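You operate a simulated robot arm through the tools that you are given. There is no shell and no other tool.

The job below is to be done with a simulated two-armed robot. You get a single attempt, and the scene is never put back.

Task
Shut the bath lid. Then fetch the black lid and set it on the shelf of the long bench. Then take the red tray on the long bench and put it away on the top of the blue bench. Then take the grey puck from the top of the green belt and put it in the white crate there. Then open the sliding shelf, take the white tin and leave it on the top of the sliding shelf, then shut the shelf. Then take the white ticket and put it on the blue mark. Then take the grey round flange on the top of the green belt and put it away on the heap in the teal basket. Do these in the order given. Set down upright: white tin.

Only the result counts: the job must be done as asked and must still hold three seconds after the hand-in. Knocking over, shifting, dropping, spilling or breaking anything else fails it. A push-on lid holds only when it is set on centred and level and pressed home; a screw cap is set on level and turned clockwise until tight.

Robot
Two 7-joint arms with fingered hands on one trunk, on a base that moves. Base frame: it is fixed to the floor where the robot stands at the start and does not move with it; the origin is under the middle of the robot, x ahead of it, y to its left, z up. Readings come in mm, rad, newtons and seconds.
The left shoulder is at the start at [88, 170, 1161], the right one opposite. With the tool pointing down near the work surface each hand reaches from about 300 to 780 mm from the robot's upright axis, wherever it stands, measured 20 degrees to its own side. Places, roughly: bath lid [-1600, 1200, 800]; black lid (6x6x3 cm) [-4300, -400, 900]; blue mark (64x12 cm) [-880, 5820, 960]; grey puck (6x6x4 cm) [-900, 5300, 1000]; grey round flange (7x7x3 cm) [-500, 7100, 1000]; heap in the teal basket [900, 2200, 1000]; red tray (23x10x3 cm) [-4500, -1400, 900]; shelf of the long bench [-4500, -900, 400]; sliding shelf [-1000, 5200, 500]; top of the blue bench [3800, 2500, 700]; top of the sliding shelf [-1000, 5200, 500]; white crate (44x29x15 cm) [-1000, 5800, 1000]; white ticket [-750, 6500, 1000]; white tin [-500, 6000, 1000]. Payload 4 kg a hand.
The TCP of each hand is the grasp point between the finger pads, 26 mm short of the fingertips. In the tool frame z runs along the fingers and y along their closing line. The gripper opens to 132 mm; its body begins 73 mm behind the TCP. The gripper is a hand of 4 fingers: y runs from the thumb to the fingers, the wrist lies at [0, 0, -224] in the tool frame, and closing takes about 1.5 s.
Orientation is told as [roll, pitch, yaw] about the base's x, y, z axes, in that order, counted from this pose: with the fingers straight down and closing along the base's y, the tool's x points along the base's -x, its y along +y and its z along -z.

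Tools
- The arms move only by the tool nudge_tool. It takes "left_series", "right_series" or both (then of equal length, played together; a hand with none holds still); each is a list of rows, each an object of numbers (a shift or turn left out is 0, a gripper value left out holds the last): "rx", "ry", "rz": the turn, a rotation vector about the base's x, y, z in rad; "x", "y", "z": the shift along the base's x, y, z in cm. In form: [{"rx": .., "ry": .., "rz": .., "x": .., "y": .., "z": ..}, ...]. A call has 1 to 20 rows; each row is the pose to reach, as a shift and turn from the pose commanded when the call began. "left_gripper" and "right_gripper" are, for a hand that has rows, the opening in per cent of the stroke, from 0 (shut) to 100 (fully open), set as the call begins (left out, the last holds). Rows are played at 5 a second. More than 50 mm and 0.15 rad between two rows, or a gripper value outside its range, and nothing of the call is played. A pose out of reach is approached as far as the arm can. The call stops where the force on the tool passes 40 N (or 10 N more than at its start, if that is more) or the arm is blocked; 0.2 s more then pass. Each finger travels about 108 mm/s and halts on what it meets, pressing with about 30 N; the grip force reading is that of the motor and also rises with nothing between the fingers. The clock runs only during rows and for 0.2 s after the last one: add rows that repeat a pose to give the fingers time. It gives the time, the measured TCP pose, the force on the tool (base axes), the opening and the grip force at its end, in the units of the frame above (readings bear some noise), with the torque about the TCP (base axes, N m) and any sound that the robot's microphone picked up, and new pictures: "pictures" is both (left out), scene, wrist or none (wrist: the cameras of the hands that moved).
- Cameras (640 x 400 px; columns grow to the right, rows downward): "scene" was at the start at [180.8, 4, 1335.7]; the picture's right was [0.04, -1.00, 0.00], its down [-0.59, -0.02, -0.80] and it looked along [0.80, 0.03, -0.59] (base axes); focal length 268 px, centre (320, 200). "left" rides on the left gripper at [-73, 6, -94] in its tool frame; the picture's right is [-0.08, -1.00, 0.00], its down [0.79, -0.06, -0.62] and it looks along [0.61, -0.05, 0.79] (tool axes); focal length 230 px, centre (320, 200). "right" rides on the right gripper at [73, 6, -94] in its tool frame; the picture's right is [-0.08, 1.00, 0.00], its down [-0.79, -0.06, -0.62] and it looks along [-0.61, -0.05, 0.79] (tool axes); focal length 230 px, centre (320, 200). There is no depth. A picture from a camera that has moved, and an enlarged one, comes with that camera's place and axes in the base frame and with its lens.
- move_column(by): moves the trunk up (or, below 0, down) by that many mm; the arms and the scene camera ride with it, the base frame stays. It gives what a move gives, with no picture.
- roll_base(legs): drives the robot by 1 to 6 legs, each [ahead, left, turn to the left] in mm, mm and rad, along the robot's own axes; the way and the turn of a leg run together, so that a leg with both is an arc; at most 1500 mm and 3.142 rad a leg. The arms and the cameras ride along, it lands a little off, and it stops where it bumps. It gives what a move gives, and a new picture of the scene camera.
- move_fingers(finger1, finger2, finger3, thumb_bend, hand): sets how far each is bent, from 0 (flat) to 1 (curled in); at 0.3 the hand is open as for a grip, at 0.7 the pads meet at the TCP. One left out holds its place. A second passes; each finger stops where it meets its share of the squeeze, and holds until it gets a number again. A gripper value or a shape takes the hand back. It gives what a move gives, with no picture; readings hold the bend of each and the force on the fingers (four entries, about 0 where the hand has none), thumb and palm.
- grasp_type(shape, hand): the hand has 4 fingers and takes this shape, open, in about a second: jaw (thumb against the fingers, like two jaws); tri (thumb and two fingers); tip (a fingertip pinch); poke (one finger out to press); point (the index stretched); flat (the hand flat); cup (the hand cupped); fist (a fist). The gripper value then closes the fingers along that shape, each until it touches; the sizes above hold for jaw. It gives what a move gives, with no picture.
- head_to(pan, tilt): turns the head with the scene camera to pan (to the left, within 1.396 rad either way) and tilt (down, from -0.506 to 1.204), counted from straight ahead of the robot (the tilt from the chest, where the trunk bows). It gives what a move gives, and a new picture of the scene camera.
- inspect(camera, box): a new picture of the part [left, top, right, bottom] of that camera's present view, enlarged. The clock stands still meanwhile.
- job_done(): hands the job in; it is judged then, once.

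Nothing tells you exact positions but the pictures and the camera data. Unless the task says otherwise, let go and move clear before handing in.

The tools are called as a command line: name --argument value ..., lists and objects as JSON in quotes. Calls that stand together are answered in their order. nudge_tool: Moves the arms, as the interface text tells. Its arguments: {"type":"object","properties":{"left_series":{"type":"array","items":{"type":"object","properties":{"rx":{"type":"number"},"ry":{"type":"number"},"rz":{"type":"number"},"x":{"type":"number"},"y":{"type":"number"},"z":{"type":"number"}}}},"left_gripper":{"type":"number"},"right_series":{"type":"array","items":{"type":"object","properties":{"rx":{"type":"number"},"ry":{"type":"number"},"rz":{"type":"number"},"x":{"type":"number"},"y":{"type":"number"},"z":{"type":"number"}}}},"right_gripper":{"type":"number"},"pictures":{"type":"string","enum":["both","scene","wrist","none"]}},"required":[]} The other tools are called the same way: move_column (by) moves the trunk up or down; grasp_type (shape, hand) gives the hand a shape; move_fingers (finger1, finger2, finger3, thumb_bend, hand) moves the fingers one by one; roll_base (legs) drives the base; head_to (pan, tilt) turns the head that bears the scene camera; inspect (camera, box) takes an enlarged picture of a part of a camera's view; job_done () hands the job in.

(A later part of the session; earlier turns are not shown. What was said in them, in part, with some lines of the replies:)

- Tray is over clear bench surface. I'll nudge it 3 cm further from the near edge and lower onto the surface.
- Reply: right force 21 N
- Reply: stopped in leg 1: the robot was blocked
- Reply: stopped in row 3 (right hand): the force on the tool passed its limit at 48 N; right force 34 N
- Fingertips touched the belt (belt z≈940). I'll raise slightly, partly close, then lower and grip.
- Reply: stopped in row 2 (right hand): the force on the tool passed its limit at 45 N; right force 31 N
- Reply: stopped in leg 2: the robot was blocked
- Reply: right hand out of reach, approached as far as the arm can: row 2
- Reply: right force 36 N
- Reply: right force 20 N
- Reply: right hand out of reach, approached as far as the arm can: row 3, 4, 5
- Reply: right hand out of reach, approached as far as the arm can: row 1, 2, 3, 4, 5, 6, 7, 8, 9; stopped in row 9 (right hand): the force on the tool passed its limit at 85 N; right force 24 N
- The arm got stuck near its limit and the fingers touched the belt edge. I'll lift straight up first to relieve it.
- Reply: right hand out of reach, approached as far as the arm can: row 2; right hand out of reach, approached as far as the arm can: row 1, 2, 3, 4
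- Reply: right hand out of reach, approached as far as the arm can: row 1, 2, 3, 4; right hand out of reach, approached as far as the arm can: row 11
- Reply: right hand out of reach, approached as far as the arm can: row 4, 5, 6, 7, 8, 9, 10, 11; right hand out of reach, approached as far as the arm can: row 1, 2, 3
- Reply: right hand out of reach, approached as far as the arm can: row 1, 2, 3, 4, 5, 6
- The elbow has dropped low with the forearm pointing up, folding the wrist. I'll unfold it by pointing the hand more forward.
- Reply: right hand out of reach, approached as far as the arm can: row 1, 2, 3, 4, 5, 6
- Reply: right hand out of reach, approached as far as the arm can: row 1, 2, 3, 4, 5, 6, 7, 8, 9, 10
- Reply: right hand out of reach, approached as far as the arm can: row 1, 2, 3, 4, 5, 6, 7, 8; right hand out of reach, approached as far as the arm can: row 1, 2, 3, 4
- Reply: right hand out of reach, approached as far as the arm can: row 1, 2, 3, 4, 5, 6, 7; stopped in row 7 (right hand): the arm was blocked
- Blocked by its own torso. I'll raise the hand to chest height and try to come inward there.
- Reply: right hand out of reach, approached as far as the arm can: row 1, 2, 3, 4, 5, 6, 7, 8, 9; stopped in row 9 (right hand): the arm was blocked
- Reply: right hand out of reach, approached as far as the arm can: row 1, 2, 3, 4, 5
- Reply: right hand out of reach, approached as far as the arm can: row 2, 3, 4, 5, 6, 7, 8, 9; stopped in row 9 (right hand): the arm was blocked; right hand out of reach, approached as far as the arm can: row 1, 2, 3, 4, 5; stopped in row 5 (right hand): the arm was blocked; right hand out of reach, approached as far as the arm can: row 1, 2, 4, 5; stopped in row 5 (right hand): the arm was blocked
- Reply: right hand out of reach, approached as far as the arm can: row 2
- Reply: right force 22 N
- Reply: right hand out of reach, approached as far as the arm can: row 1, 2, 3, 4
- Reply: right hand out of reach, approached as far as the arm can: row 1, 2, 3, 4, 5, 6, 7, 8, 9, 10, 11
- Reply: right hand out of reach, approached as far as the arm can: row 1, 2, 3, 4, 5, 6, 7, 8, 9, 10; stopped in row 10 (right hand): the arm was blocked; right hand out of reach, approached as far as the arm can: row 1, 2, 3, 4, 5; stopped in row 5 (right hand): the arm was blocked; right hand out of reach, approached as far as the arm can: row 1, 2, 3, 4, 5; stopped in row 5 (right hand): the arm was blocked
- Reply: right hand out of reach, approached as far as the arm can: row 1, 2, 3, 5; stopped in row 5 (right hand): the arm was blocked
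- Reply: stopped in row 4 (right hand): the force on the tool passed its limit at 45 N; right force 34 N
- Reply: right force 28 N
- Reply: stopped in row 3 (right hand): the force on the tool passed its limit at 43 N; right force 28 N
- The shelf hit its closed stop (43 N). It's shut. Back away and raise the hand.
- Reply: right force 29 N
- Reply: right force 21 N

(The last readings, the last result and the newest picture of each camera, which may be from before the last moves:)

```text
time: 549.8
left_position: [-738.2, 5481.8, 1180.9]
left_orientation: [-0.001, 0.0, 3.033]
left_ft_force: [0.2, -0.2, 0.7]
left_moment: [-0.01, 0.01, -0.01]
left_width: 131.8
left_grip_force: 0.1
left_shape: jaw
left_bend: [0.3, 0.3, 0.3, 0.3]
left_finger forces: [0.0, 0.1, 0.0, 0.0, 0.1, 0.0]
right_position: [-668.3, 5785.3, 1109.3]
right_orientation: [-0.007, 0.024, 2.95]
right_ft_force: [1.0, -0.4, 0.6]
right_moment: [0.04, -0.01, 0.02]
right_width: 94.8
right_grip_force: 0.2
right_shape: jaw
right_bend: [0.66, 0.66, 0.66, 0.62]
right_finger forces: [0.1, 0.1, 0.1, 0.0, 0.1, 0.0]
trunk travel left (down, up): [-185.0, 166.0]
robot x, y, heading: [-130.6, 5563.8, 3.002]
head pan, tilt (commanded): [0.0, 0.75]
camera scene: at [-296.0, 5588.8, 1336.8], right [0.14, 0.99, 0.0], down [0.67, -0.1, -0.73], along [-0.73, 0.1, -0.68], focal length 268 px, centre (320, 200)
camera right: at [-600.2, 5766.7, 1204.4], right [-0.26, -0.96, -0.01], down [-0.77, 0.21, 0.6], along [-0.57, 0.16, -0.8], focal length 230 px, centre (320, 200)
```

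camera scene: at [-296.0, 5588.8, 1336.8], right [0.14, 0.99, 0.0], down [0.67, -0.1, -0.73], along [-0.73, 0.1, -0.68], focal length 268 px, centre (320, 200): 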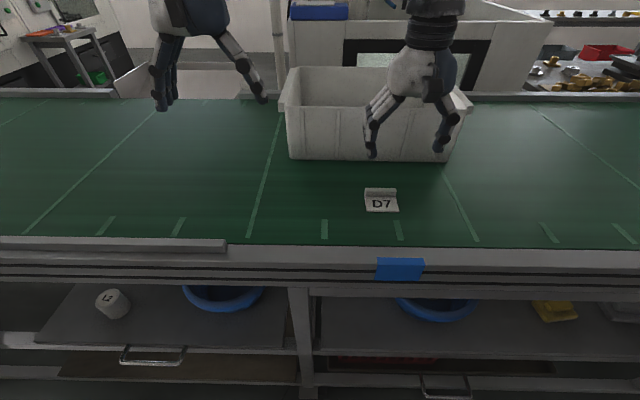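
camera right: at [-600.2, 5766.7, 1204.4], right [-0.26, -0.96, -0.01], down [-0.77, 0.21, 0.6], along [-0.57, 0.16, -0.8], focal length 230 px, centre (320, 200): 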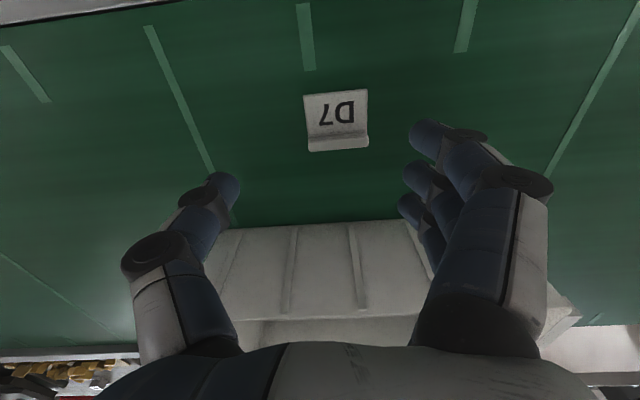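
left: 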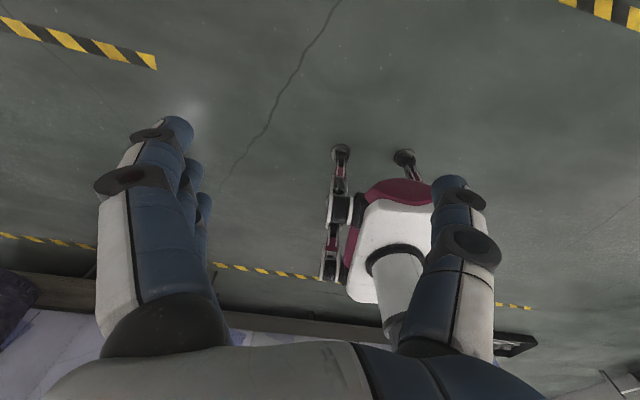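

The ticket is on the belt in line with the blue tape. Last: the grey round flange near (-503, 7057). I'll move along to it, staying clear of the control box.

roll_base --legs '[[-170, 0, 0], [0, -1282, 0]]'

inspect --camera "right" --box '[0, 0, 640, 400]'

```text
time: 562.4
left_position: [-385.9, 6740.0, 1180.1]
left_orientation: [-0.003, 0.0, 3.026]
left_ft_force: [-0.2, -0.4, 0.2]
left_moment: [0.0, -0.03, -0.03]
left_width: 131.8
left_grip_force: 0.0
left_shape: jaw
left_bend: [0.3, 0.3, 0.3, 0.3]
left_finger forces: [0.1, 0.0, 0.1, 0.0, 0.0, 0.1]
right_position: [-313.9, 7046.1, 1107.8]
right_orientation: [-0.006, 0.025, 2.944]
right_ft_force: [0.8, -6.2, 13.9]
right_moment: [-1.32, -0.08, 0.08]
right_width: 98.5
right_grip_force: 0.1
right_shape: jaw
right_bend: [0.52, 0.66, 0.66, 0.62]
right_finger forces: [14.8, 0.1, 0.0, 0.1, 0.0, 0.1]
trunk travel left (down, up): [-185.0, 166.0]
robot x, y, heading: [220.2, 6819.3, 2.991]
head pan, tilt (commanded): [0.0, 0.75]
camera scene: at [57.2, 6846.3, 1336.6], right [0.15, 0.99, 0.0], down [0.67, -0.1, -0.73], along [-0.72, 0.11, -0.68], focal length 268 px, centre (320, 200)
```

scene: 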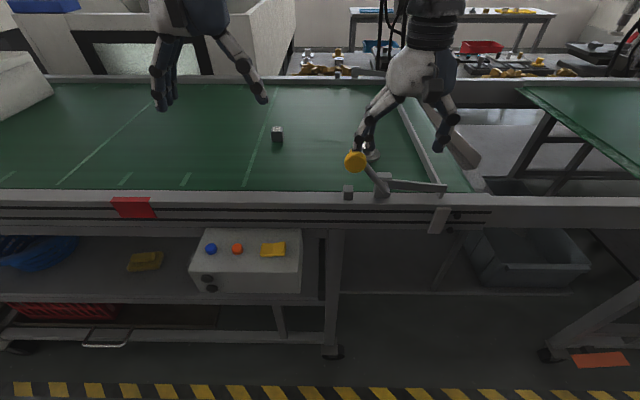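

```text
1.00 times, centred on (320, 200) of right (not enlarged: the box is as wide or as high as the picture)
camera zoom: at [-245.9, 7026.5, 1204.0], right [-0.27, -0.96, -0.01], down [-0.77, 0.21, 0.6], along [-0.57, 0.17, -0.8], focal length 230 px, centre (320, 200)
```

zoom: 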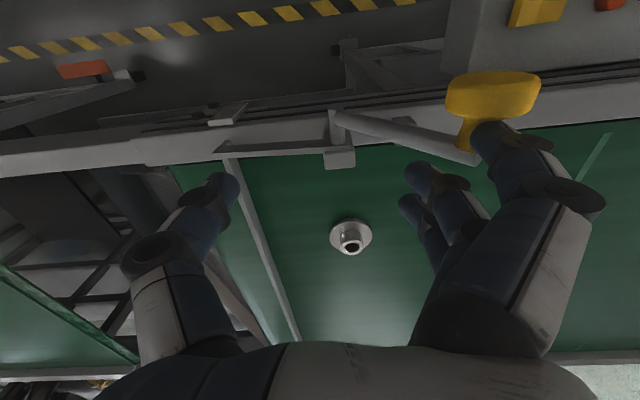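

A finger is touching a yellow knob on a lever beside the belt. I'll lift the hand straight up immediately.

nudge_tool --right_series '[{"z": 2}, {"z": 5}, {"z": 9}]'

```text
time: 563.2
left_position: [-387.3, 6742.8, 1178.8]
left_orientation: [0.0, 0.003, 3.026]
left_ft_force: [-0.4, -1.1, -0.6]
left_moment: [0.0, 0.0, 0.02]
left_width: 131.8
left_grip_force: 0.0
left_shape: jaw
left_bend: [0.3, 0.3, 0.3, 0.3]
left_finger forces: [0.0, 0.0, 0.0, 0.0, 0.1, 0.0]
right_position: [-314.0, 7046.6, 1198.9]
right_orientation: [-0.008, 0.027, 2.944]
right_ft_force: [1.6, 0.1, 0.8]
right_moment: [0.03, -0.01, 0.03]
right_width: 95.1
right_grip_force: 0.1
right_shape: jaw
right_bend: [0.66, 0.66, 0.66, 0.62]
right_finger forces: [0.1, 0.0, 0.0, 0.0, 0.1, 0.0]
trunk travel left (down, up): [-185.0, 166.0]
robot x, y, heading: [226.0, 6816.6, 2.997]
head pan, tilt (commanded): [0.0, 0.75]
camera scene: at [56.4, 6847.3, 1336.5], right [0.15, 0.99, 0.0], down [0.67, -0.1, -0.73], along [-0.72, 0.11, -0.68], focal length 268 px, centre (320, 200)
camera right: at [-246.6, 7027.1, 1293.9], right [-0.27, -0.96, -0.01], down [-0.77, 0.21, 0.6], along [-0.57, 0.17, -0.8], focal length 230 px, centre (320, 200)
```

scene: 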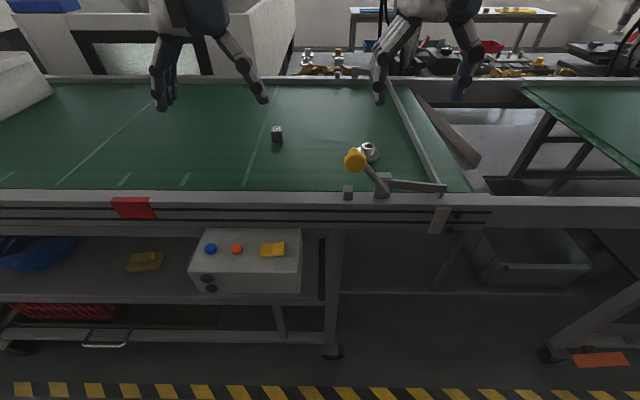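
right: 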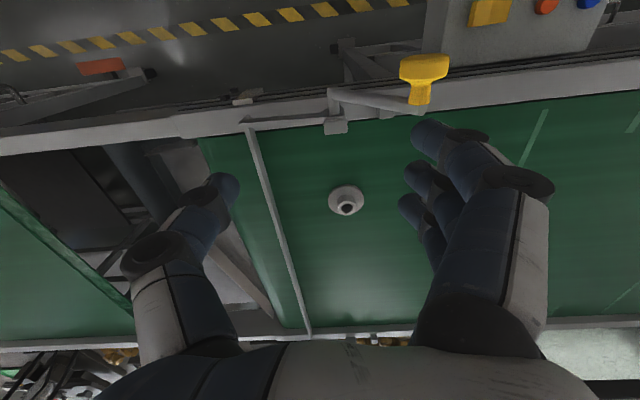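

inspect --camera "scene" --box '[300, 120, 480, 240]'

inspect --camera "right" --box '[220, 30, 520, 230]'

```text
3.33 times, centred on (390, 180) of scene
camera zoom: at [56.4, 6847.3, 1336.5], right [0.15, 0.99, 0.0], down [0.67, -0.1, -0.73], along [-0.72, 0.11, -0.68], focal length 894 px, centre (87, 267)
```

zoom: 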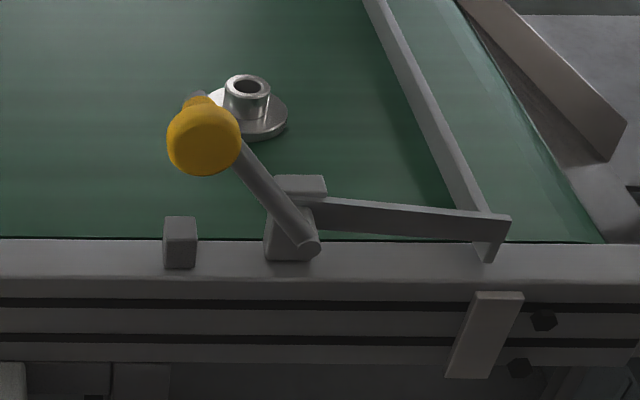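

```text
2.00 times, centred on (370, 130) of right
camera zoom: at [-246.6, 7027.1, 1293.9], right [-0.27, -0.96, -0.01], down [-0.77, 0.21, 0.6], along [-0.57, 0.17, -0.8], focal length 460 px, centre (220, 340)
```

zoom: 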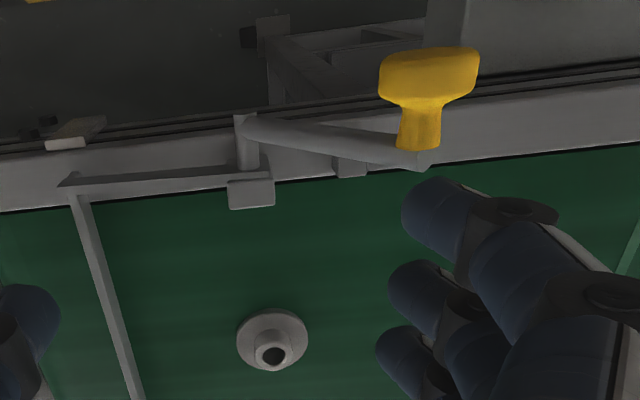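

The lever appears undisturbed. The flange is at about (-495, 7053), and the knob stands at (-291, 6958, 1086), which I'll keep clear of. I'll drive 120 mm closer with the hand held high.

roll_base --legs '[[120, 0, 0]]'

nudge_tool --right_series '[{"x": -3, "y": -0.5}, {"x": -6, "y": -1.2}]' --right_gripper 72

```text
time: 564.5
left_position: [-505.4, 6760.3, 1178.5]
left_orientation: [0.0, 0.003, 3.026]
left_ft_force: [-0.3, 0.1, -0.2]
left_moment: [0.0, -0.04, -0.02]
left_width: 131.8
left_grip_force: 0.1
left_shape: jaw
left_bend: [0.3, 0.3, 0.3, 0.3]
left_finger forces: [0.0, 0.1, 0.1, 0.0, 0.1, 0.0]
right_position: [-432.8, 7064.6, 1198.6]
right_orientation: [-0.006, 0.027, 2.944]
right_ft_force: [-0.2, 0.5, -0.4]
right_moment: [-0.01, -0.02, 0.01]
right_width: 95.0
right_grip_force: 0.2
right_shape: jaw
right_bend: [0.66, 0.66, 0.66, 0.62]
right_finger forces: [0.0, 0.1, 0.0, 0.1, 0.0, 0.0]
trunk travel left (down, up): [-185.0, 166.0]
robot x, y, heading: [107.5, 6838.6, 2.996]
head pan, tilt (commanded): [0.0, 0.75]
camera scene: at [-62.5, 6865.1, 1336.4], right [0.15, 0.99, 0.0], down [0.67, -0.1, -0.73], along [-0.72, 0.11, -0.68], focal length 268 px, centre (320, 200)
```

scene: 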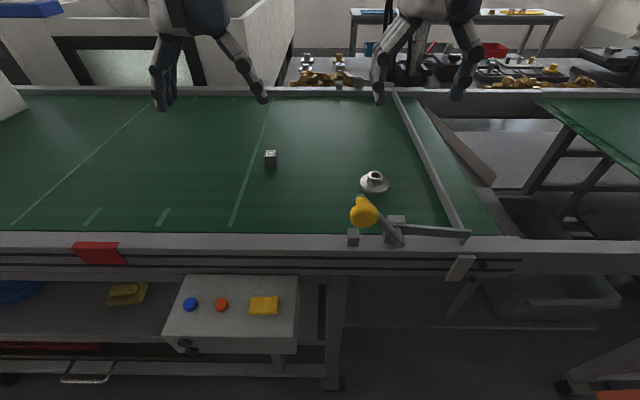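

```text
time: 565.1
left_position: [-505.8, 6759.9, 1178.0]
left_orientation: [0.0, 0.004, 3.026]
left_ft_force: [0.0, 0.6, 0.1]
left_moment: [-0.01, -0.03, -0.01]
left_width: 131.6
left_grip_force: 0.0
left_shape: jaw
left_bend: [0.3, 0.3, 0.3, 0.3]
left_finger forces: [0.1, 0.0, 0.1, 0.0, 0.1, 0.1]
right_position: [-494.1, 7051.2, 1197.4]
right_orientation: [-0.006, 0.025, 2.945]
right_ft_force: [-0.1, -1.1, -0.8]
right_moment: [0.0, 0.02, -0.03]
right_width: 95.3
right_grip_force: 0.1
right_shape: jaw
right_bend: [0.66, 0.66, 0.66, 0.62]
right_finger forces: [0.0, 0.1, 0.0, 0.0, 0.0, 0.0]
trunk travel left (down, up): [-185.0, 166.0]
robot x, y, heading: [103.8, 6838.6, 2.996]
head pan, tilt (commanded): [0.0, 0.75]
camera scene: at [-63.1, 6864.9, 1336.1], right [0.15, 0.99, 0.0], down [0.68, -0.1, -0.73], along [-0.72, 0.11, -0.68], focal length 268 px, centre (320, 200)
camera right: at [-426.2, 7032.3, 1292.7], right [-0.27, -0.96, -0.01], down [-0.77, 0.21, 0.6], along [-0.57, 0.17, -0.8], focal length 230 px, centre (320, 200)
```

scene: 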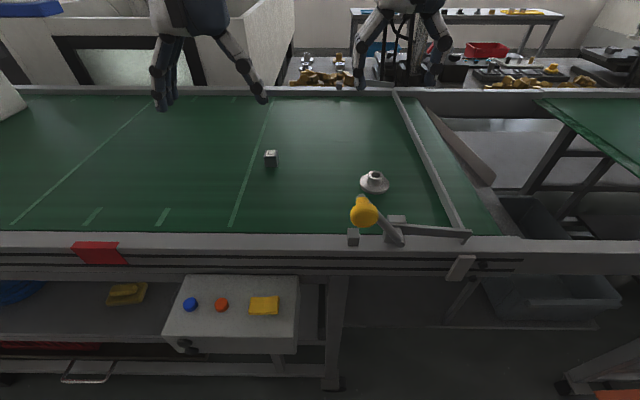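
right: 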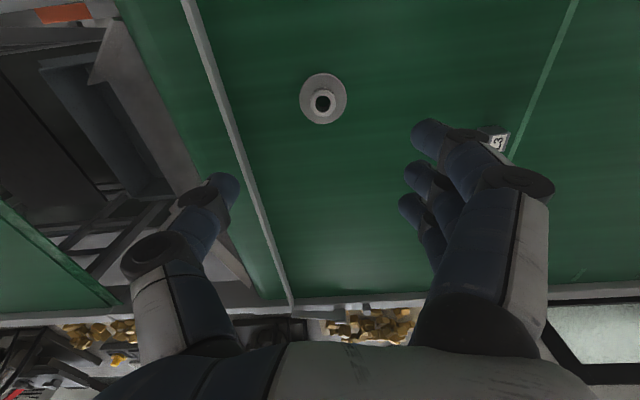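

Flange centre is (-500, 7053). Lower so the fingertips can grip its hub.

nudge_tool --right_series '[{"x": -0.6, "y": 0.2, "z": -4.5}, {"x": -0.6, "y": 0.2, "z": -9}, {"x": -0.6, "y": 0.2, "z": -13.5}, {"x": -0.6, "y": 0.2, "z": -17}, {"x": -0.6, "y": 0.2, "z": -19.5}]' --right_gripper 60 --pictures "wrist"

```text
time: 566.3
left_position: [-504.2, 6760.5, 1177.8]
left_orientation: [0.001, 0.001, 3.028]
left_ft_force: [0.5, 0.3, 0.2]
left_moment: [0.01, -0.01, 0.0]
left_width: 131.8
left_grip_force: 0.0
left_shape: jaw
left_bend: [0.3, 0.3, 0.3, 0.3]
left_finger forces: [0.0, 0.0, 0.1, 0.0, 0.0, 0.0]
right_position: [-498.2, 7054.5, 1002.7]
right_orientation: [-0.007, 0.024, 2.944]
right_ft_force: [0.5, 0.1, -0.2]
right_moment: [0.0, 0.02, 0.04]
right_width: 79.8
right_grip_force: 0.1
right_shape: jaw
right_bend: [0.71, 0.71, 0.71, 0.7]
right_finger forces: [0.0, 0.0, 0.1, 0.1, 0.1, 0.0]
trunk travel left (down, up): [-185.0, 166.0]
robot x, y, heading: [105.5, 6838.6, 2.99]
head pan, tilt (commanded): [0.0, 0.75]
camera right: at [-431.2, 7034.8, 1098.1], right [-0.27, -0.96, -0.01], down [-0.77, 0.21, 0.6], along [-0.57, 0.17, -0.8], focal length 230 px, centre (320, 200)
```

right: 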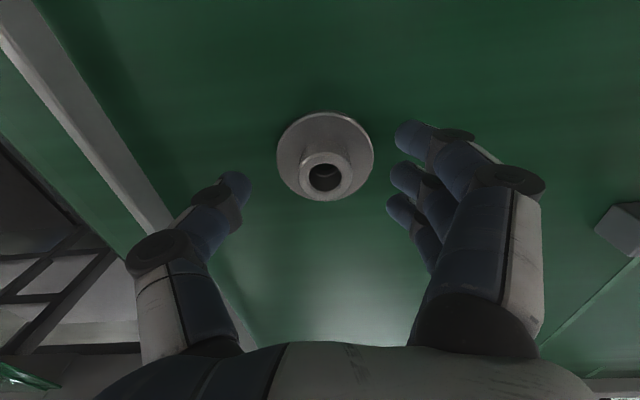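

nudge_tool --right_series '[{"x": -0.5, "y": -0.1, "z": -1}, {"x": -0.5, "y": -0.1, "z": -1.9}]' --pictures "none"

nudge_tool --right_series '[{"z": 0}, {"z": 0}, {"z": 0}, {"z": 0}, {"z": 0}]' --right_gripper 0 --pictures "wrist"

```text
time: 566.9
left_position: [-506.1, 6761.1, 1179.4]
left_orientation: [0.0, 0.003, 3.027]
left_ft_force: [0.1, 0.3, 0.3]
left_moment: [0.01, -0.02, 0.0]
left_width: 131.8
left_grip_force: 0.2
left_shape: jaw
left_bend: [0.3, 0.3, 0.3, 0.3]
left_finger forces: [0.0, 0.0, 0.1, 0.0, 0.1, 0.0]
right_position: [-503.1, 7053.1, 983.9]
right_orientation: [-0.007, 0.024, 2.945]
right_ft_force: [-0.2, -0.8, 0.4]
right_moment: [-0.04, 0.03, -0.01]
right_width: 79.8
right_grip_force: 0.1
right_shape: jaw
right_bend: [0.71, 0.71, 0.71, 0.7]
right_finger forces: [0.0, 0.0, 0.1, 0.0, 0.0, 0.0]
trunk travel left (down, up): [-185.0, 166.0]
robot x, y, heading: [107.7, 6843.0, 2.99]
head pan, tilt (commanded): [0.0, 0.75]
```

```text
time: 568.1
left_position: [-504.6, 6760.0, 1179.4]
left_orientation: [-0.001, 0.002, 3.026]
left_ft_force: [-0.1, 0.1, 0.5]
left_moment: [0.0, 0.0, -0.02]
left_width: 131.6
left_grip_force: 0.0
left_shape: jaw
left_bend: [0.3, 0.3, 0.3, 0.3]
left_finger forces: [0.0, 0.0, 0.0, 0.0, 0.0, 0.0]
right_position: [-504.3, 7052.2, 985.4]
right_orientation: [-0.007, 0.025, 2.943]
right_ft_force: [-2.1, -4.9, 6.8]
right_moment: [-0.35, 0.13, -0.02]
right_width: 41.0
right_grip_force: 30.1
right_shape: jaw
right_bend: [0.73, 0.74, 0.73, 0.7]
right_finger forces: [10.9, 11.6, 11.2, 0.1, 24.0, 0.0]
trunk travel left (down, up): [-185.0, 166.0]
robot x, y, heading: [104.9, 6839.2, 2.995]
head pan, tilt (commanded): [0.0, 0.75]
camera right: at [-435.8, 7032.9, 1080.1], right [-0.27, -0.96, -0.01], down [-0.77, 0.21, 0.6], along [-0.57, 0.17, -0.8], focal length 230 px, centre (320, 200)
```

right: 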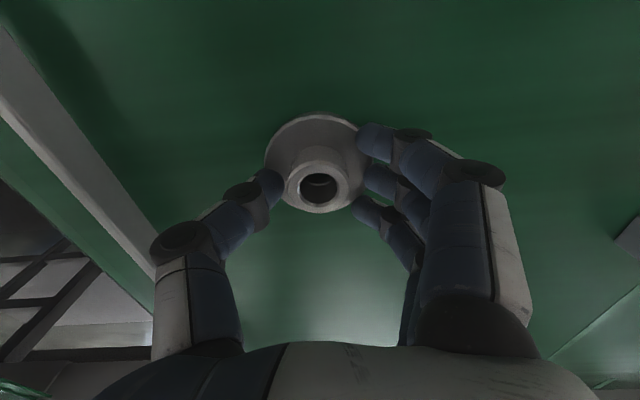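

nudge_tool --right_series '[{"z": 0.7}, {"z": 2}, {"z": 4}, {"z": 7}]' --pictures "wrist"

```text
time: 569.1
left_position: [-503.9, 6760.6, 1180.0]
left_orientation: [0.001, 0.001, 3.025]
left_ft_force: [0.6, -0.5, -0.5]
left_moment: [0.0, 0.0, -0.03]
left_width: 132.2
left_grip_force: 0.2
left_shape: jaw
left_bend: [0.3, 0.3, 0.3, 0.3]
left_finger forces: [0.0, 0.1, 0.0, 0.1, 0.0, 0.1]
right_position: [-503.1, 7053.7, 1055.0]
right_orientation: [-0.007, 0.025, 2.945]
right_ft_force: [0.6, -0.5, -1.1]
right_moment: [0.03, -0.01, -0.02]
right_width: 40.6
right_grip_force: 29.2
right_shape: jaw
right_bend: [0.73, 0.74, 0.73, 0.7]
right_finger forces: [10.9, 9.3, 10.1, 0.1, 26.2, 0.1]
trunk travel left (down, up): [-185.0, 166.0]
robot x, y, heading: [106.6, 6843.9, 2.99]
head pan, tilt (commanded): [0.0, 0.75]
camera right: at [-435.7, 7034.2, 1149.5], right [-0.27, -0.96, -0.01], down [-0.77, 0.21, 0.6], along [-0.57, 0.17, -0.8], focal length 230 px, centre (320, 200)
```

right: 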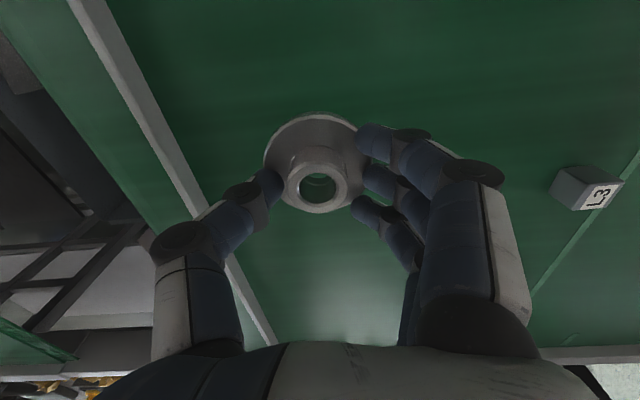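

Flange is held. Raise it well above the lever, then back away and turn to drive down the aisle.

nudge_tool --right_series '[{"z": 4.5}, {"z": 9}, {"z": 13}, {"z": 16}]' --pictures "none"

roll_base --legs '[[-330, 0, 0]]'

roll_base --legs '[[0, 0, 1.72]]'

```text
time: 570.1
left_position: [-505.2, 6759.9, 1179.5]
left_orientation: [-0.001, 0.003, 3.025]
left_ft_force: [-0.4, 0.4, 0.6]
left_moment: [-0.02, 0.0, -0.01]
left_width: 132.0
left_grip_force: 0.1
left_shape: jaw
left_bend: [0.3, 0.3, 0.3, 0.3]
left_finger forces: [0.1, 0.1, 0.1, 0.0, 0.0, 0.0]
right_position: [-503.3, 7054.1, 1213.9]
right_orientation: [-0.006, 0.027, 2.946]
right_ft_force: [-0.6, -0.5, -1.8]
right_moment: [0.0, -0.04, -0.02]
right_width: 40.5
right_grip_force: 30.1
right_shape: jaw
right_bend: [0.73, 0.74, 0.73, 0.7]
right_finger forces: [11.1, 8.5, 10.3, 0.1, 26.0, 0.1]
trunk travel left (down, up): [-185.0, 166.0]
robot x, y, heading: [105.4, 6836.6, 2.993]
head pan, tilt (commanded): [0.0, 0.75]
```

```text
time: 572.3
left_position: [-178.6, 6711.1, 1179.2]
left_orientation: [-0.001, 0.001, 3.027]
left_ft_force: [0.4, 0.5, 0.1]
left_moment: [0.0, -0.02, 0.02]
left_width: 131.9
left_grip_force: 0.2
left_shape: jaw
left_bend: [0.3, 0.3, 0.3, 0.3]
left_finger forces: [0.0, 0.0, 0.0, 0.0, 0.1, 0.0]
right_position: [-176.9, 7004.5, 1214.4]
right_orientation: [-0.007, 0.026, 2.944]
right_ft_force: [0.4, 0.0, -0.5]
right_moment: [0.0, 0.01, 0.0]
right_width: 40.8
right_grip_force: 30.4
right_shape: jaw
right_bend: [0.73, 0.74, 0.73, 0.7]
right_finger forces: [11.1, 8.6, 10.2, 0.1, 26.2, 0.0]
trunk travel left (down, up): [-185.0, 166.0]
robot x, y, heading: [434.3, 6793.7, 2.996]
head pan, tilt (commanded): [0.0, 0.75]
camera scene: at [265.0, 6816.2, 1336.4], right [0.15, 0.99, 0.0], down [0.67, -0.1, -0.73], along [-0.72, 0.11, -0.68], focal length 268 px, centre (320, 200)
```

scene: 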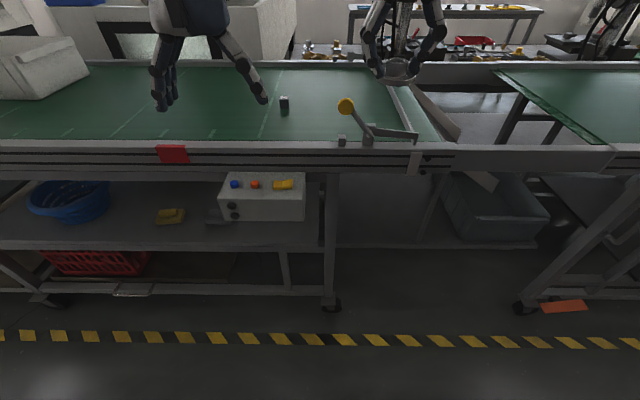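

```text
time: 576.8
left_position: [603.2, 6198.3, 1179.0]
left_orientation: [0.0, 0.002, -1.534]
left_ft_force: [-0.6, -0.8, -0.2]
left_moment: [-0.01, 0.0, -0.02]
left_width: 131.8
left_grip_force: 0.1
left_shape: jaw
left_bend: [0.3, 0.3, 0.3, 0.3]
left_finger forces: [0.0, 0.0, 0.0, 0.1, 0.1, 0.0]
right_position: [311.7, 6154.1, 1213.9]
right_orientation: [-0.008, 0.026, -1.618]
right_ft_force: [0.5, -0.5, -0.4]
right_moment: [0.01, -0.01, -0.02]
right_width: 40.2
right_grip_force: 30.3
right_shape: jaw
right_bend: [0.73, 0.74, 0.73, 0.7]
right_finger forces: [8.4, 10.2, 9.8, 0.0, 25.3, 0.1]
trunk travel left (down, up): [-185.0, 166.0]
robot x, y, heading: [434.5, 6785.8, -1.566]
head pan, tilt (commanded): [0.0, 0.75]
camera scene: at [432.7, 6621.8, 1336.4], right [-1.0, 0.0, 0.0], down [0.0, 0.68, -0.73], along [0.0, -0.73, -0.68], focal length 268 px, centre (320, 200)
```

scene: 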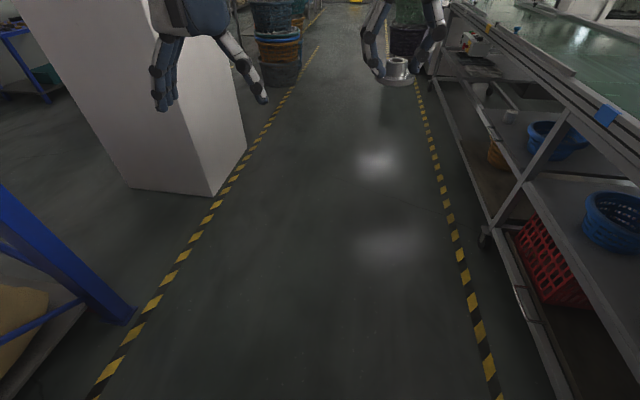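

The aisle is clear. Driving down toward the baskets.

head_to --pan 0 --tilt 0.45

roll_base --legs '[[1400, -150, 0], [1400, -80, 0], [900, 0, 0]]'

```text
time: 577.6
left_position: [601.6, 6197.9, 1178.7]
left_orientation: [0.0, 0.002, -1.534]
left_ft_force: [0.0, -0.2, -0.2]
left_moment: [0.0, 0.0, -0.01]
left_width: 131.9
left_grip_force: 0.2
left_shape: jaw
left_bend: [0.3, 0.3, 0.3, 0.3]
left_finger forces: [0.0, 0.0, 0.0, 0.0, 0.0, 0.0]
right_position: [311.8, 6154.9, 1213.8]
right_orientation: [-0.008, 0.025, -1.614]
right_ft_force: [-1.5, 0.0, -1.5]
right_moment: [0.05, -0.01, 0.02]
right_width: 37.0
right_grip_force: 30.0
right_shape: jaw
right_bend: [0.76, 0.73, 0.72, 0.7]
right_finger forces: [1.5, 10.6, 11.2, 0.0, 21.7, 0.0]
trunk travel left (down, up): [-185.0, 166.0]
robot x, y, heading: [433.6, 6792.9, -1.571]
head pan, tilt (commanded): [0.0, 0.45]
camera scene: at [432.6, 6612.7, 1362.7], right [-1.0, 0.0, 0.0], down [0.0, 0.44, -0.9], along [0.0, -0.9, -0.44], focal length 268 px, centre (320, 200)
```

scene: 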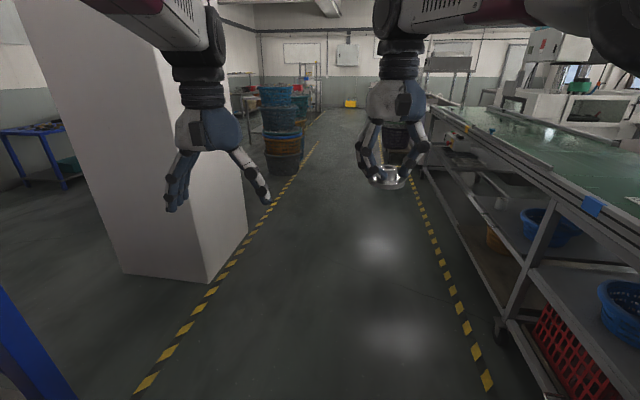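

```text
time: 595.6
left_position: [416.5, 2492.3, 1180.3]
left_orientation: [0.0, 0.002, -1.526]
left_ft_force: [-0.2, -0.6, -0.3]
left_moment: [0.01, 0.01, -0.02]
left_width: 131.8
left_grip_force: 0.2
left_shape: jaw
left_bend: [0.3, 0.3, 0.3, 0.3]
left_finger forces: [0.0, 0.0, 0.0, 0.0, 0.1, 0.0]
right_position: [126.2, 2445.1, 1215.4]
right_orientation: [-0.008, 0.026, -1.606]
right_ft_force: [-0.2, 0.5, -1.6]
right_moment: [-0.01, 0.0, 0.0]
right_width: 36.9
right_grip_force: 30.0
right_shape: jaw
right_bend: [0.76, 0.73, 0.72, 0.7]
right_finger forces: [1.5, 10.5, 11.2, 0.0, 21.8, 0.0]
trunk travel left (down, up): [-185.0, 166.0]
robot x, y, heading: [241.6, 3081.8, -1.559]
head pan, tilt (commanded): [0.0, 0.45]
camera scene: at [241.8, 2903.8, 1362.8], right [-1.0, -0.01, 0.0], down [-0.01, 0.44, -0.9], along [0.01, -0.9, -0.44], focal length 268 px, centre (320, 200)
```

scene: 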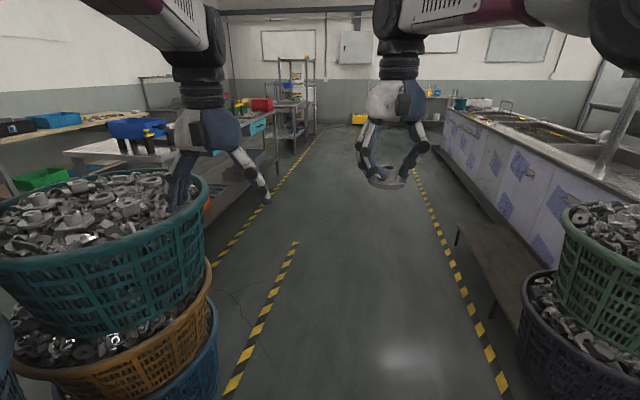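

The teal basket with the metal heap is on the left. I'll drive to a spot beside it in the aisle, then turn to face it.

roll_base --legs '[[840, -270, 0], [0, 0, 1.56]]'

head_to --pan -0.1 --tilt 0.6

```text
time: 604.1
left_position: [574.7, 2407.8, 1178.2]
left_orientation: [0.001, 0.002, 0.034]
left_ft_force: [0.0, 0.3, -0.4]
left_moment: [0.01, -0.01, 0.0]
left_width: 131.9
left_grip_force: 0.1
left_shape: jaw
left_bend: [0.3, 0.3, 0.3, 0.3]
left_finger forces: [0.0, 0.1, 0.1, 0.1, 0.0, 0.0]
right_position: [618.2, 2117.5, 1214.1]
right_orientation: [-0.005, 0.025, -0.047]
right_ft_force: [0.2, 0.8, 0.0]
right_moment: [-0.05, 0.0, 0.01]
right_width: 36.8
right_grip_force: 29.7
right_shape: jaw
right_bend: [0.76, 0.73, 0.72, 0.7]
right_finger forces: [1.1, 10.2, 11.3, 0.1, 21.4, 0.1]
trunk travel left (down, up): [-185.0, 166.0]
robot x, y, heading: [-17.7, 2237.8, 0.001]
head pan, tilt (commanded): [0.0, 0.45]
camera scene: at [160.3, 2238.8, 1362.8], right [0.0, -1.0, 0.0], down [-0.44, 0.0, -0.9], along [0.9, 0.0, -0.44], focal length 268 px, centre (320, 200)
```

scene: 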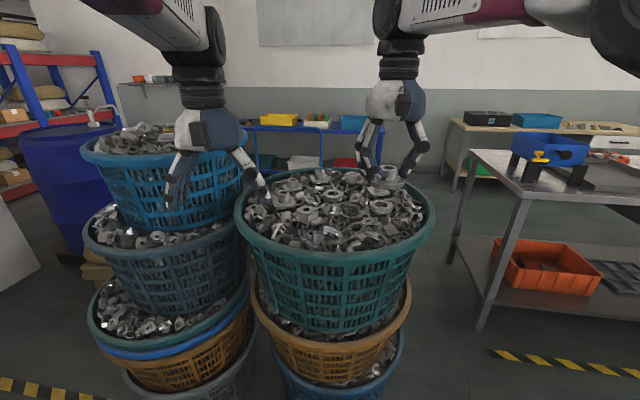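

```text
time: 604.8
left_position: [575.7, 2407.4, 1179.1]
left_orientation: [0.0, 0.002, 0.035]
left_ft_force: [0.2, -0.3, 0.0]
left_moment: [0.03, -0.02, 0.02]
left_width: 131.9
left_grip_force: 0.0
left_shape: jaw
left_bend: [0.3, 0.3, 0.3, 0.3]
left_finger forces: [0.0, 0.0, 0.0, 0.0, 0.0, 0.1]
right_position: [617.9, 2117.0, 1213.9]
right_orientation: [-0.008, 0.027, -0.048]
right_ft_force: [0.3, 0.2, -1.1]
right_moment: [0.02, 0.03, -0.01]
right_width: 36.8
right_grip_force: 30.1
right_shape: jaw
right_bend: [0.76, 0.73, 0.72, 0.7]
right_finger forces: [1.1, 10.2, 11.2, 0.0, 21.3, 0.1]
trunk travel left (down, up): [-185.0, 166.0]
robot x, y, heading: [-16.1, 2239.7, -0.0]
head pan, tilt (commanded): [-0.099, 0.6]
camera scene: at [156.4, 2229.9, 1349.3], right [-0.1, -1.0, 0.0], down [-0.56, 0.06, -0.83], along [0.82, -0.08, -0.56], focal length 268 px, centre (320, 200)
```

scene: 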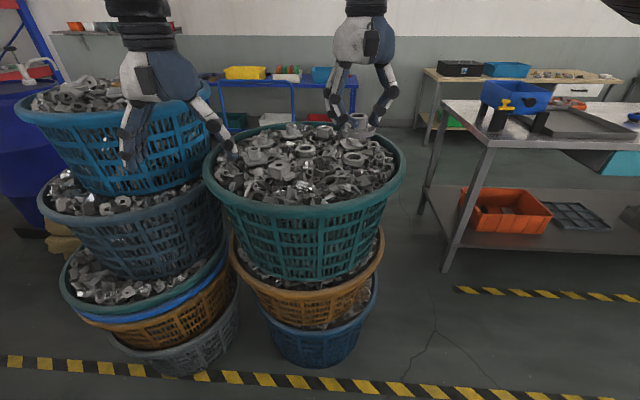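

The teal basket heap is straight ahead, centred near (930, 2205). I'll tuck the left hand back and up so it clears the neighbouring stack, then move in.

nudge_tool --left_series '[{"x": -3.7, "y": -2, "z": 2.4}, {"x": -7.4, "y": -4, "z": 4.8}, {"x": -11, "y": -6, "z": 7.2}, {"x": -14.5, "y": -8, "z": 9.5}]' --pictures "none"

roll_base --legs '[[270, 40, 0]]'

inspect --camera "right" --box '[0, 0, 640, 400]'

```text
time: 605.8
left_position: [429.5, 2327.0, 1274.2]
left_orientation: [0.0, 0.0, 0.035]
left_ft_force: [0.5, 0.5, 0.0]
left_moment: [-0.02, 0.02, 0.01]
left_width: 132.0
left_grip_force: 0.0
left_shape: jaw
left_bend: [0.3, 0.3, 0.3, 0.3]
left_finger forces: [0.0, 0.0, 0.1, 0.0, 0.1, 0.0]
left hand out of reach, approached as far as the arm can: row 2
right_position: [618.0, 2116.6, 1214.5]
right_orientation: [-0.007, 0.025, -0.047]
right_ft_force: [0.1, -0.6, -1.4]
right_moment: [0.0, -0.01, 0.01]
right_width: 37.1
right_grip_force: 30.5
right_shape: jaw
right_bend: [0.76, 0.73, 0.72, 0.7]
right_finger forces: [1.2, 10.2, 11.4, 0.0, 21.6, 0.0]
trunk travel left (down, up): [-185.0, 166.0]
robot x, y, heading: [-13.8, 2241.0, 0.004]
head pan, tilt (commanded): [-0.099, 0.6]
```

```text
time: 607.7
left_position: [696.7, 2367.5, 1273.4]
left_orientation: [0.0, 0.002, 0.035]
left_ft_force: [0.3, 0.6, -0.1]
left_moment: [0.02, 0.0, -0.02]
left_width: 131.8
left_grip_force: 0.1
left_shape: jaw
left_bend: [0.3, 0.3, 0.3, 0.3]
left_finger forces: [0.0, 0.0, 0.0, 0.1, 0.0, 0.0]
right_position: [886.5, 2156.7, 1213.6]
right_orientation: [-0.007, 0.027, -0.047]
right_ft_force: [0.0, -0.5, -0.6]
right_moment: [-0.02, -0.01, 0.0]
right_width: 36.8
right_grip_force: 29.9
right_shape: jaw
right_bend: [0.76, 0.73, 0.72, 0.7]
right_finger forces: [1.2, 10.4, 11.3, 0.1, 21.6, 0.0]
trunk travel left (down, up): [-185.0, 166.0]
robot x, y, heading: [249.8, 2280.7, -0.002]
head pan, tilt (commanded): [-0.099, 0.6]
camera scene: at [424.6, 2270.3, 1349.2], right [-0.1, -1.0, 0.0], down [-0.56, 0.06, -0.82], along [0.82, -0.08, -0.57], focal length 268 px, centre (320, 200)
```

scene: 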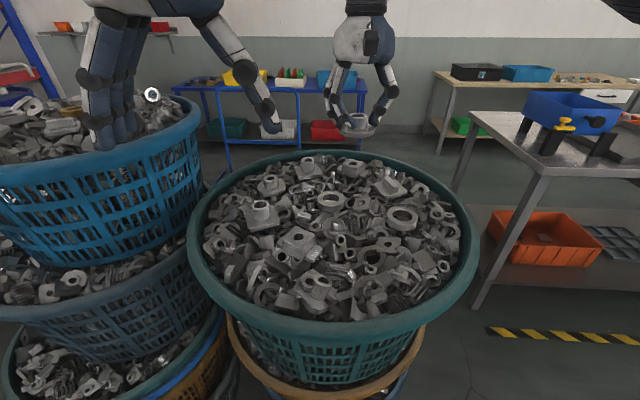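

```text
1.00 times, centred on (320, 200) of right (not enlarged: the box is as wide or as high as the picture)
camera zoom: at [816.0, 2166.2, 1309.1], right [0.12, 0.99, -0.01], down [0.8, -0.1, 0.6], along [0.59, -0.08, -0.8], focal length 230 px, centre (320, 200)
```

zoom: 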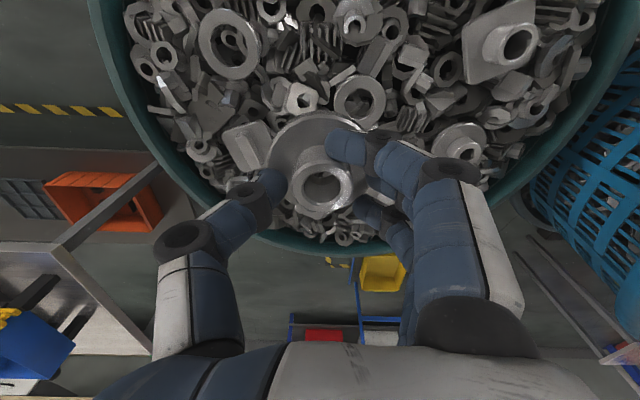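

The hand is above the heap near its centre (917, 2220). I'll centre a little more and lower carefully.

nudge_tool --right_series '[{"x": 1, "y": 1.5, "z": -4}, {"x": 2, "y": 3.5, "z": -8}, {"x": 2, "y": 3.5, "z": -12}]'

```text
time: 608.5
left_position: [697.4, 2366.3, 1273.5]
left_orientation: [-0.001, 0.002, 0.035]
left_ft_force: [1.0, -0.3, -1.0]
left_moment: [-0.03, -0.03, 0.0]
left_width: 131.7
left_grip_force: 0.1
left_shape: jaw
left_bend: [0.3, 0.3, 0.3, 0.3]
left_finger forces: [0.1, 0.0, 0.0, 0.0, 0.0, 0.0]
right_position: [906.6, 2192.5, 1091.8]
right_orientation: [-0.006, 0.026, -0.049]
right_ft_force: [0.1, 0.0, -0.6]
right_moment: [0.0, 0.02, 0.01]
right_width: 36.6
right_grip_force: 30.4
right_shape: jaw
right_bend: [0.76, 0.73, 0.72, 0.7]
right_finger forces: [1.2, 10.0, 11.0, 0.1, 21.4, 0.0]
trunk travel left (down, up): [-185.0, 166.0]
robot x, y, heading: [249.3, 2277.2, -0.005]
head pan, tilt (commanded): [-0.099, 0.6]
camera scene: at [424.4, 2269.7, 1349.2], right [-0.1, -1.0, 0.0], down [-0.56, 0.06, -0.82], along [0.82, -0.08, -0.57], focal length 268 px, centre (320, 200)
camera right: at [835.7, 2202.1, 1188.2], right [0.12, 0.99, -0.01], down [0.8, -0.1, 0.6], along [0.59, -0.08, -0.8], focal length 230 px, centre (320, 200)
```

scene: 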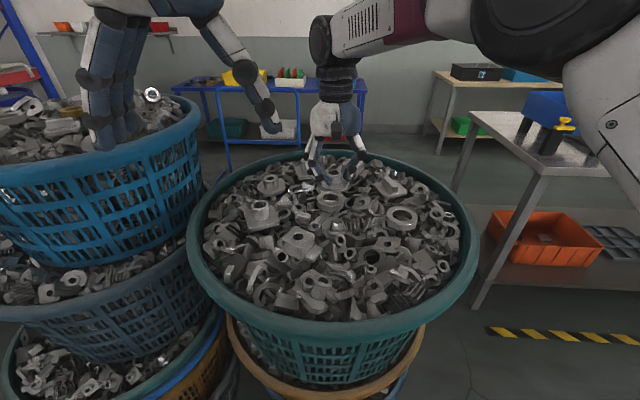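
right: 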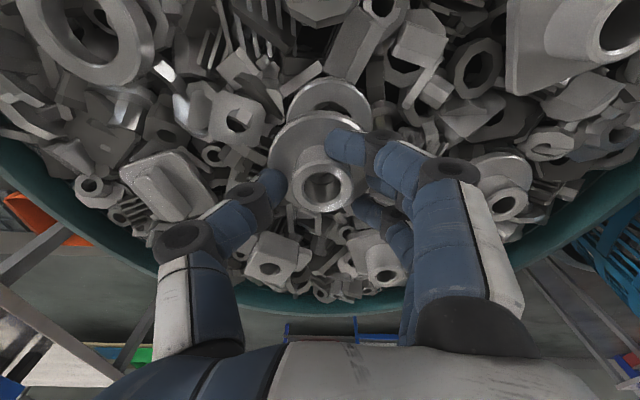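

nudge_tool --right_series '[{"z": -1}, {"z": -2}, {"z": -3}]' --pictures "wrist"

```text
time: 609.3
left_position: [695.9, 2368.1, 1276.5]
left_orientation: [0.0, -0.003, 0.032]
left_ft_force: [-0.4, 0.4, 0.1]
left_moment: [-0.03, -0.02, -0.01]
left_width: 131.8
left_grip_force: 0.0
left_shape: jaw
left_bend: [0.3, 0.3, 0.3, 0.3]
left_finger forces: [0.0, 0.1, 0.0, 0.1, 0.1, 0.0]
right_position: [905.8, 2193.1, 1069.7]
right_orientation: [-0.006, 0.016, -0.049]
right_ft_force: [1.4, -1.2, 23.1]
right_moment: [0.2, -0.21, -0.03]
right_width: 37.1
right_grip_force: 30.1
right_shape: jaw
right_bend: [0.76, 0.73, 0.73, 0.7]
right_finger forces: [1.3, 14.6, 15.5, 0.0, 23.3, 0.1]
trunk travel left (down, up): [-185.0, 166.0]
robot x, y, heading: [253.0, 2279.6, 0.005]
head pan, tilt (commanded): [-0.099, 0.6]
camera right: at [834.3, 2201.7, 1163.2], right [0.13, 0.99, -0.01], down [0.79, -0.1, 0.6], along [0.6, -0.08, -0.8], focal length 230 px, centre (320, 200)
```

right: 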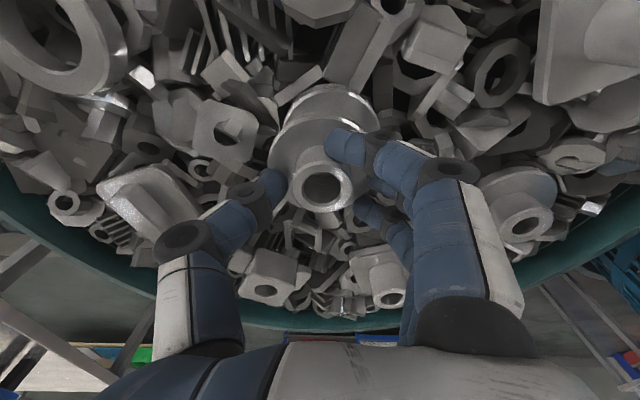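

The flange rests on the heap. Ease the pressure slightly and release.

nudge_tool --right_series '[{"z": 0.5}, {"z": 0.5}]' --pictures "none"

nudge_tool --right_series '[{"z": 0}, {"z": 0}, {"z": 0}, {"z": 0}]' --right_gripper 60 --pictures "wrist"

```text
time: 609.9
left_position: [697.1, 2368.1, 1273.6]
left_orientation: [-0.001, 0.002, 0.033]
left_ft_force: [-1.1, 0.2, -0.7]
left_moment: [0.03, -0.02, 0.02]
left_width: 131.9
left_grip_force: 0.1
left_shape: jaw
left_bend: [0.3, 0.3, 0.3, 0.3]
left_finger forces: [0.0, 0.1, 0.0, 0.0, 0.0, 0.0]
right_position: [904.9, 2192.0, 1068.8]
right_orientation: [-0.006, 0.026, -0.046]
right_ft_force: [2.2, 0.8, 10.0]
right_moment: [0.28, -0.22, -0.06]
right_width: 37.4
right_grip_force: 30.3
right_shape: jaw
right_bend: [0.76, 0.73, 0.73, 0.7]
right_finger forces: [1.6, 13.8, 17.3, 0.1, 22.2, 0.0]
trunk travel left (down, up): [-185.0, 166.0]
robot x, y, heading: [251.4, 2283.7, -0.001]
head pan, tilt (commanded): [-0.099, 0.6]
```

```text
time: 610.9
left_position: [697.0, 2367.1, 1273.8]
left_orientation: [-0.001, 0.002, 0.033]
left_ft_force: [0.6, -0.2, 0.0]
left_moment: [-0.01, 0.01, 0.01]
left_width: 131.9
left_grip_force: 0.0
left_shape: jaw
left_bend: [0.3, 0.3, 0.3, 0.3]
left_finger forces: [0.1, 0.1, 0.0, 0.0, 0.0, 0.0]
right_position: [906.0, 2191.8, 1068.0]
right_orientation: [-0.007, 0.025, -0.046]
right_ft_force: [0.4, -0.7, -0.5]
right_moment: [-0.01, 0.01, 0.01]
right_width: 78.8
right_grip_force: 0.1
right_shape: jaw
right_bend: [0.71, 0.71, 0.71, 0.71]
right_finger forces: [0.0, 0.0, 0.0, 0.0, 0.0, 0.1]
trunk travel left (down, up): [-185.0, 166.0]
robot x, y, heading: [248.6, 2278.7, -0.004]
head pan, tilt (commanded): [-0.099, 0.6]
camera right: at [835.5, 2201.6, 1163.6], right [0.12, 0.99, -0.01], down [0.8, -0.09, 0.6], along [0.59, -0.08, -0.8], focal length 230 px, centre (320, 200)
```

right: 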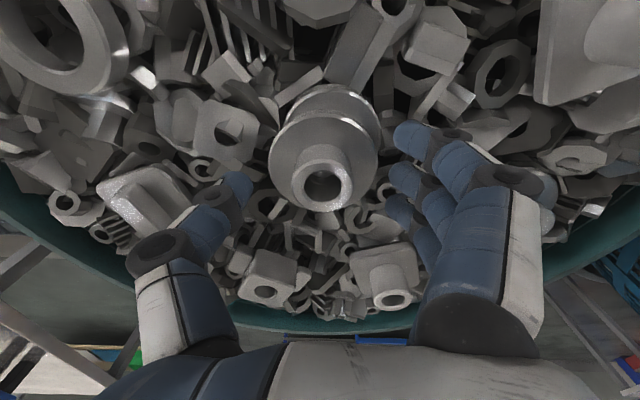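

Flange rests on the heap. Lift the hand straight up and check that it stays.

nudge_tool --right_series '[{"z": 2}, {"z": 5}, {"z": 9}, {"z": 13}]'

```text
time: 611.9
left_position: [696.4, 2366.7, 1274.7]
left_orientation: [0.001, 0.002, 0.033]
left_ft_force: [0.2, -0.1, 0.3]
left_moment: [0.01, -0.01, -0.02]
left_width: 131.8
left_grip_force: 0.1
left_shape: jaw
left_bend: [0.3, 0.3, 0.3, 0.3]
left_finger forces: [0.0, 0.1, 0.0, 0.1, 0.0, 0.1]
right_position: [905.5, 2193.2, 1197.6]
right_orientation: [-0.007, 0.024, -0.047]
right_ft_force: [-0.3, -0.4, 0.3]
right_moment: [-0.02, 0.02, -0.03]
right_width: 78.7
right_grip_force: 0.1
right_shape: jaw
right_bend: [0.71, 0.71, 0.71, 0.71]
right_finger forces: [0.1, 0.1, 0.1, 0.0, 0.0, 0.0]
trunk travel left (down, up): [-185.0, 166.0]
robot x, y, heading: [249.7, 2276.3, -0.001]
head pan, tilt (commanded): [-0.099, 0.6]
camera scene: at [424.0, 2270.5, 1349.3], right [-0.1, -1.0, 0.0], down [-0.56, 0.06, -0.83], along [0.82, -0.08, -0.56], focal length 268 px, centre (320, 200)
camera right: at [835.3, 2202.1, 1293.2], right [0.12, 0.99, -0.01], down [0.8, -0.09, 0.6], along [0.59, -0.08, -0.8], focal length 230 px, centre (320, 200)
```

scene: 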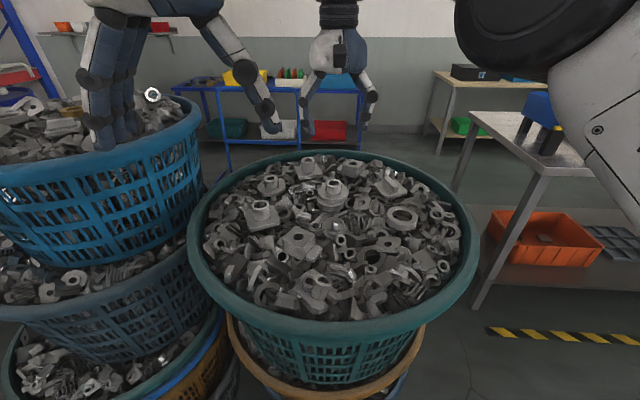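
right: 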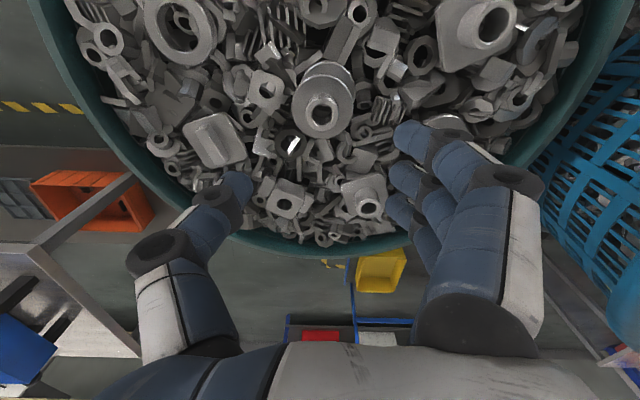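

The flange lies on the heap in the teal basket. I'll back clear of the basket and take a last look before handing in.

roll_base --legs '[[-350, 0, 0]]'

inspect --camera "scene" --box '[180, 60, 440, 225]'

```text
time: 614.2
left_position: [346.5, 2367.5, 1273.8]
left_orientation: [-0.001, 0.003, 0.033]
left_ft_force: [-0.6, -0.3, 0.6]
left_moment: [-0.04, 0.03, 0.01]
left_width: 131.7
left_grip_force: 0.0
left_shape: jaw
left_bend: [0.3, 0.3, 0.3, 0.3]
left_finger forces: [0.1, 0.0, 0.1, 0.0, 0.1, 0.0]
right_position: [555.9, 2191.2, 1198.1]
right_orientation: [-0.008, 0.027, -0.049]
right_ft_force: [0.3, -0.2, -0.9]
right_moment: [0.0, 0.0, -0.02]
right_width: 79.0
right_grip_force: 0.0
right_shape: jaw
right_bend: [0.71, 0.71, 0.71, 0.71]
right_finger forces: [0.0, 0.1, 0.0, 0.0, 0.0, 0.0]
trunk travel left (down, up): [-185.0, 166.0]
robot x, y, heading: [-100.0, 2273.9, -0.001]
head pan, tilt (commanded): [-0.099, 0.6]
camera scene: at [73.5, 2270.0, 1349.2], right [-0.1, -1.0, 0.0], down [-0.56, 0.06, -0.83], along [0.82, -0.08, -0.56], focal length 268 px, centre (320, 200)
```

scene: 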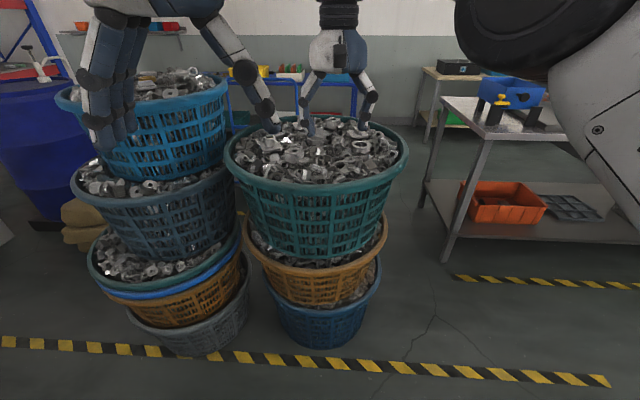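

```text
2.42 times, centred on (310, 142) of scene
camera zoom: at [73.5, 2270.0, 1349.2], right [-0.1, -1.0, 0.0], down [-0.56, 0.06, -0.83], along [0.82, -0.08, -0.56], focal length 650 px, centre (344, 339)
```

zoom: 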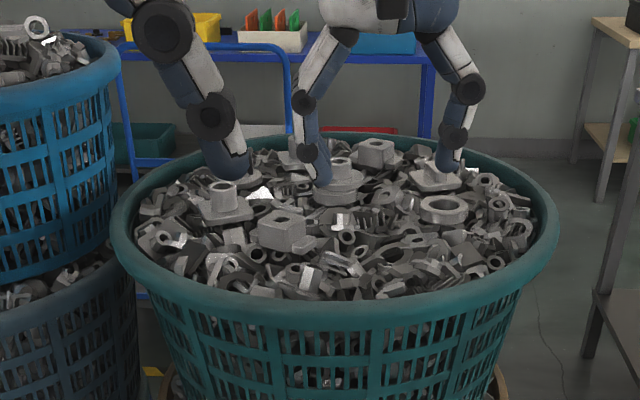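

Everything asked for has been done: the flange is still on the heap, both hands are empty and the robot is clear of the basket. Handing in now.

job_done

```text
The job is handed in.
```

I carried out all seven tasks in the order given and handed the job in, but two points could count against it.

- **Lever touched:** while sliding along the belt to the flange, a finger pressed on a yellow-knobbed lever at the rail (about 15 N). The lever did not move when I lifted off. I had no earlier picture to compare, so I can't rule out that it shifted.
- **Blue mark:** the only blue visible was a tape patch on the front rail. I took the 64x12 cm mark to be the strip of belt in line with that tape and put the ticket there, in front of the crate. By my measurements it is within the strip, roughly 15 mm off its centre line.

The base also ran into the belt frame twice and was stopped. The right hand brushed the crate's rim, and once came down on the belt at about 85 N. I saw nothing move in either case.

| Task | Result |
|---|---|
| Bath lid | Slid shut until it met its stop. |
| Black lid | Flat on the long bench's shelf. |
| Red tray | On the blue bench top, beside the blue bin. |
| Grey puck | In the white crate. |
| White tin | Upright on the sliding shelf; shelf pushed shut to its stop. |
| White ticket | On the belt in the blue lane, as described above. |
| Grey flange | On the heap in the teal basket, still there at the last look. |
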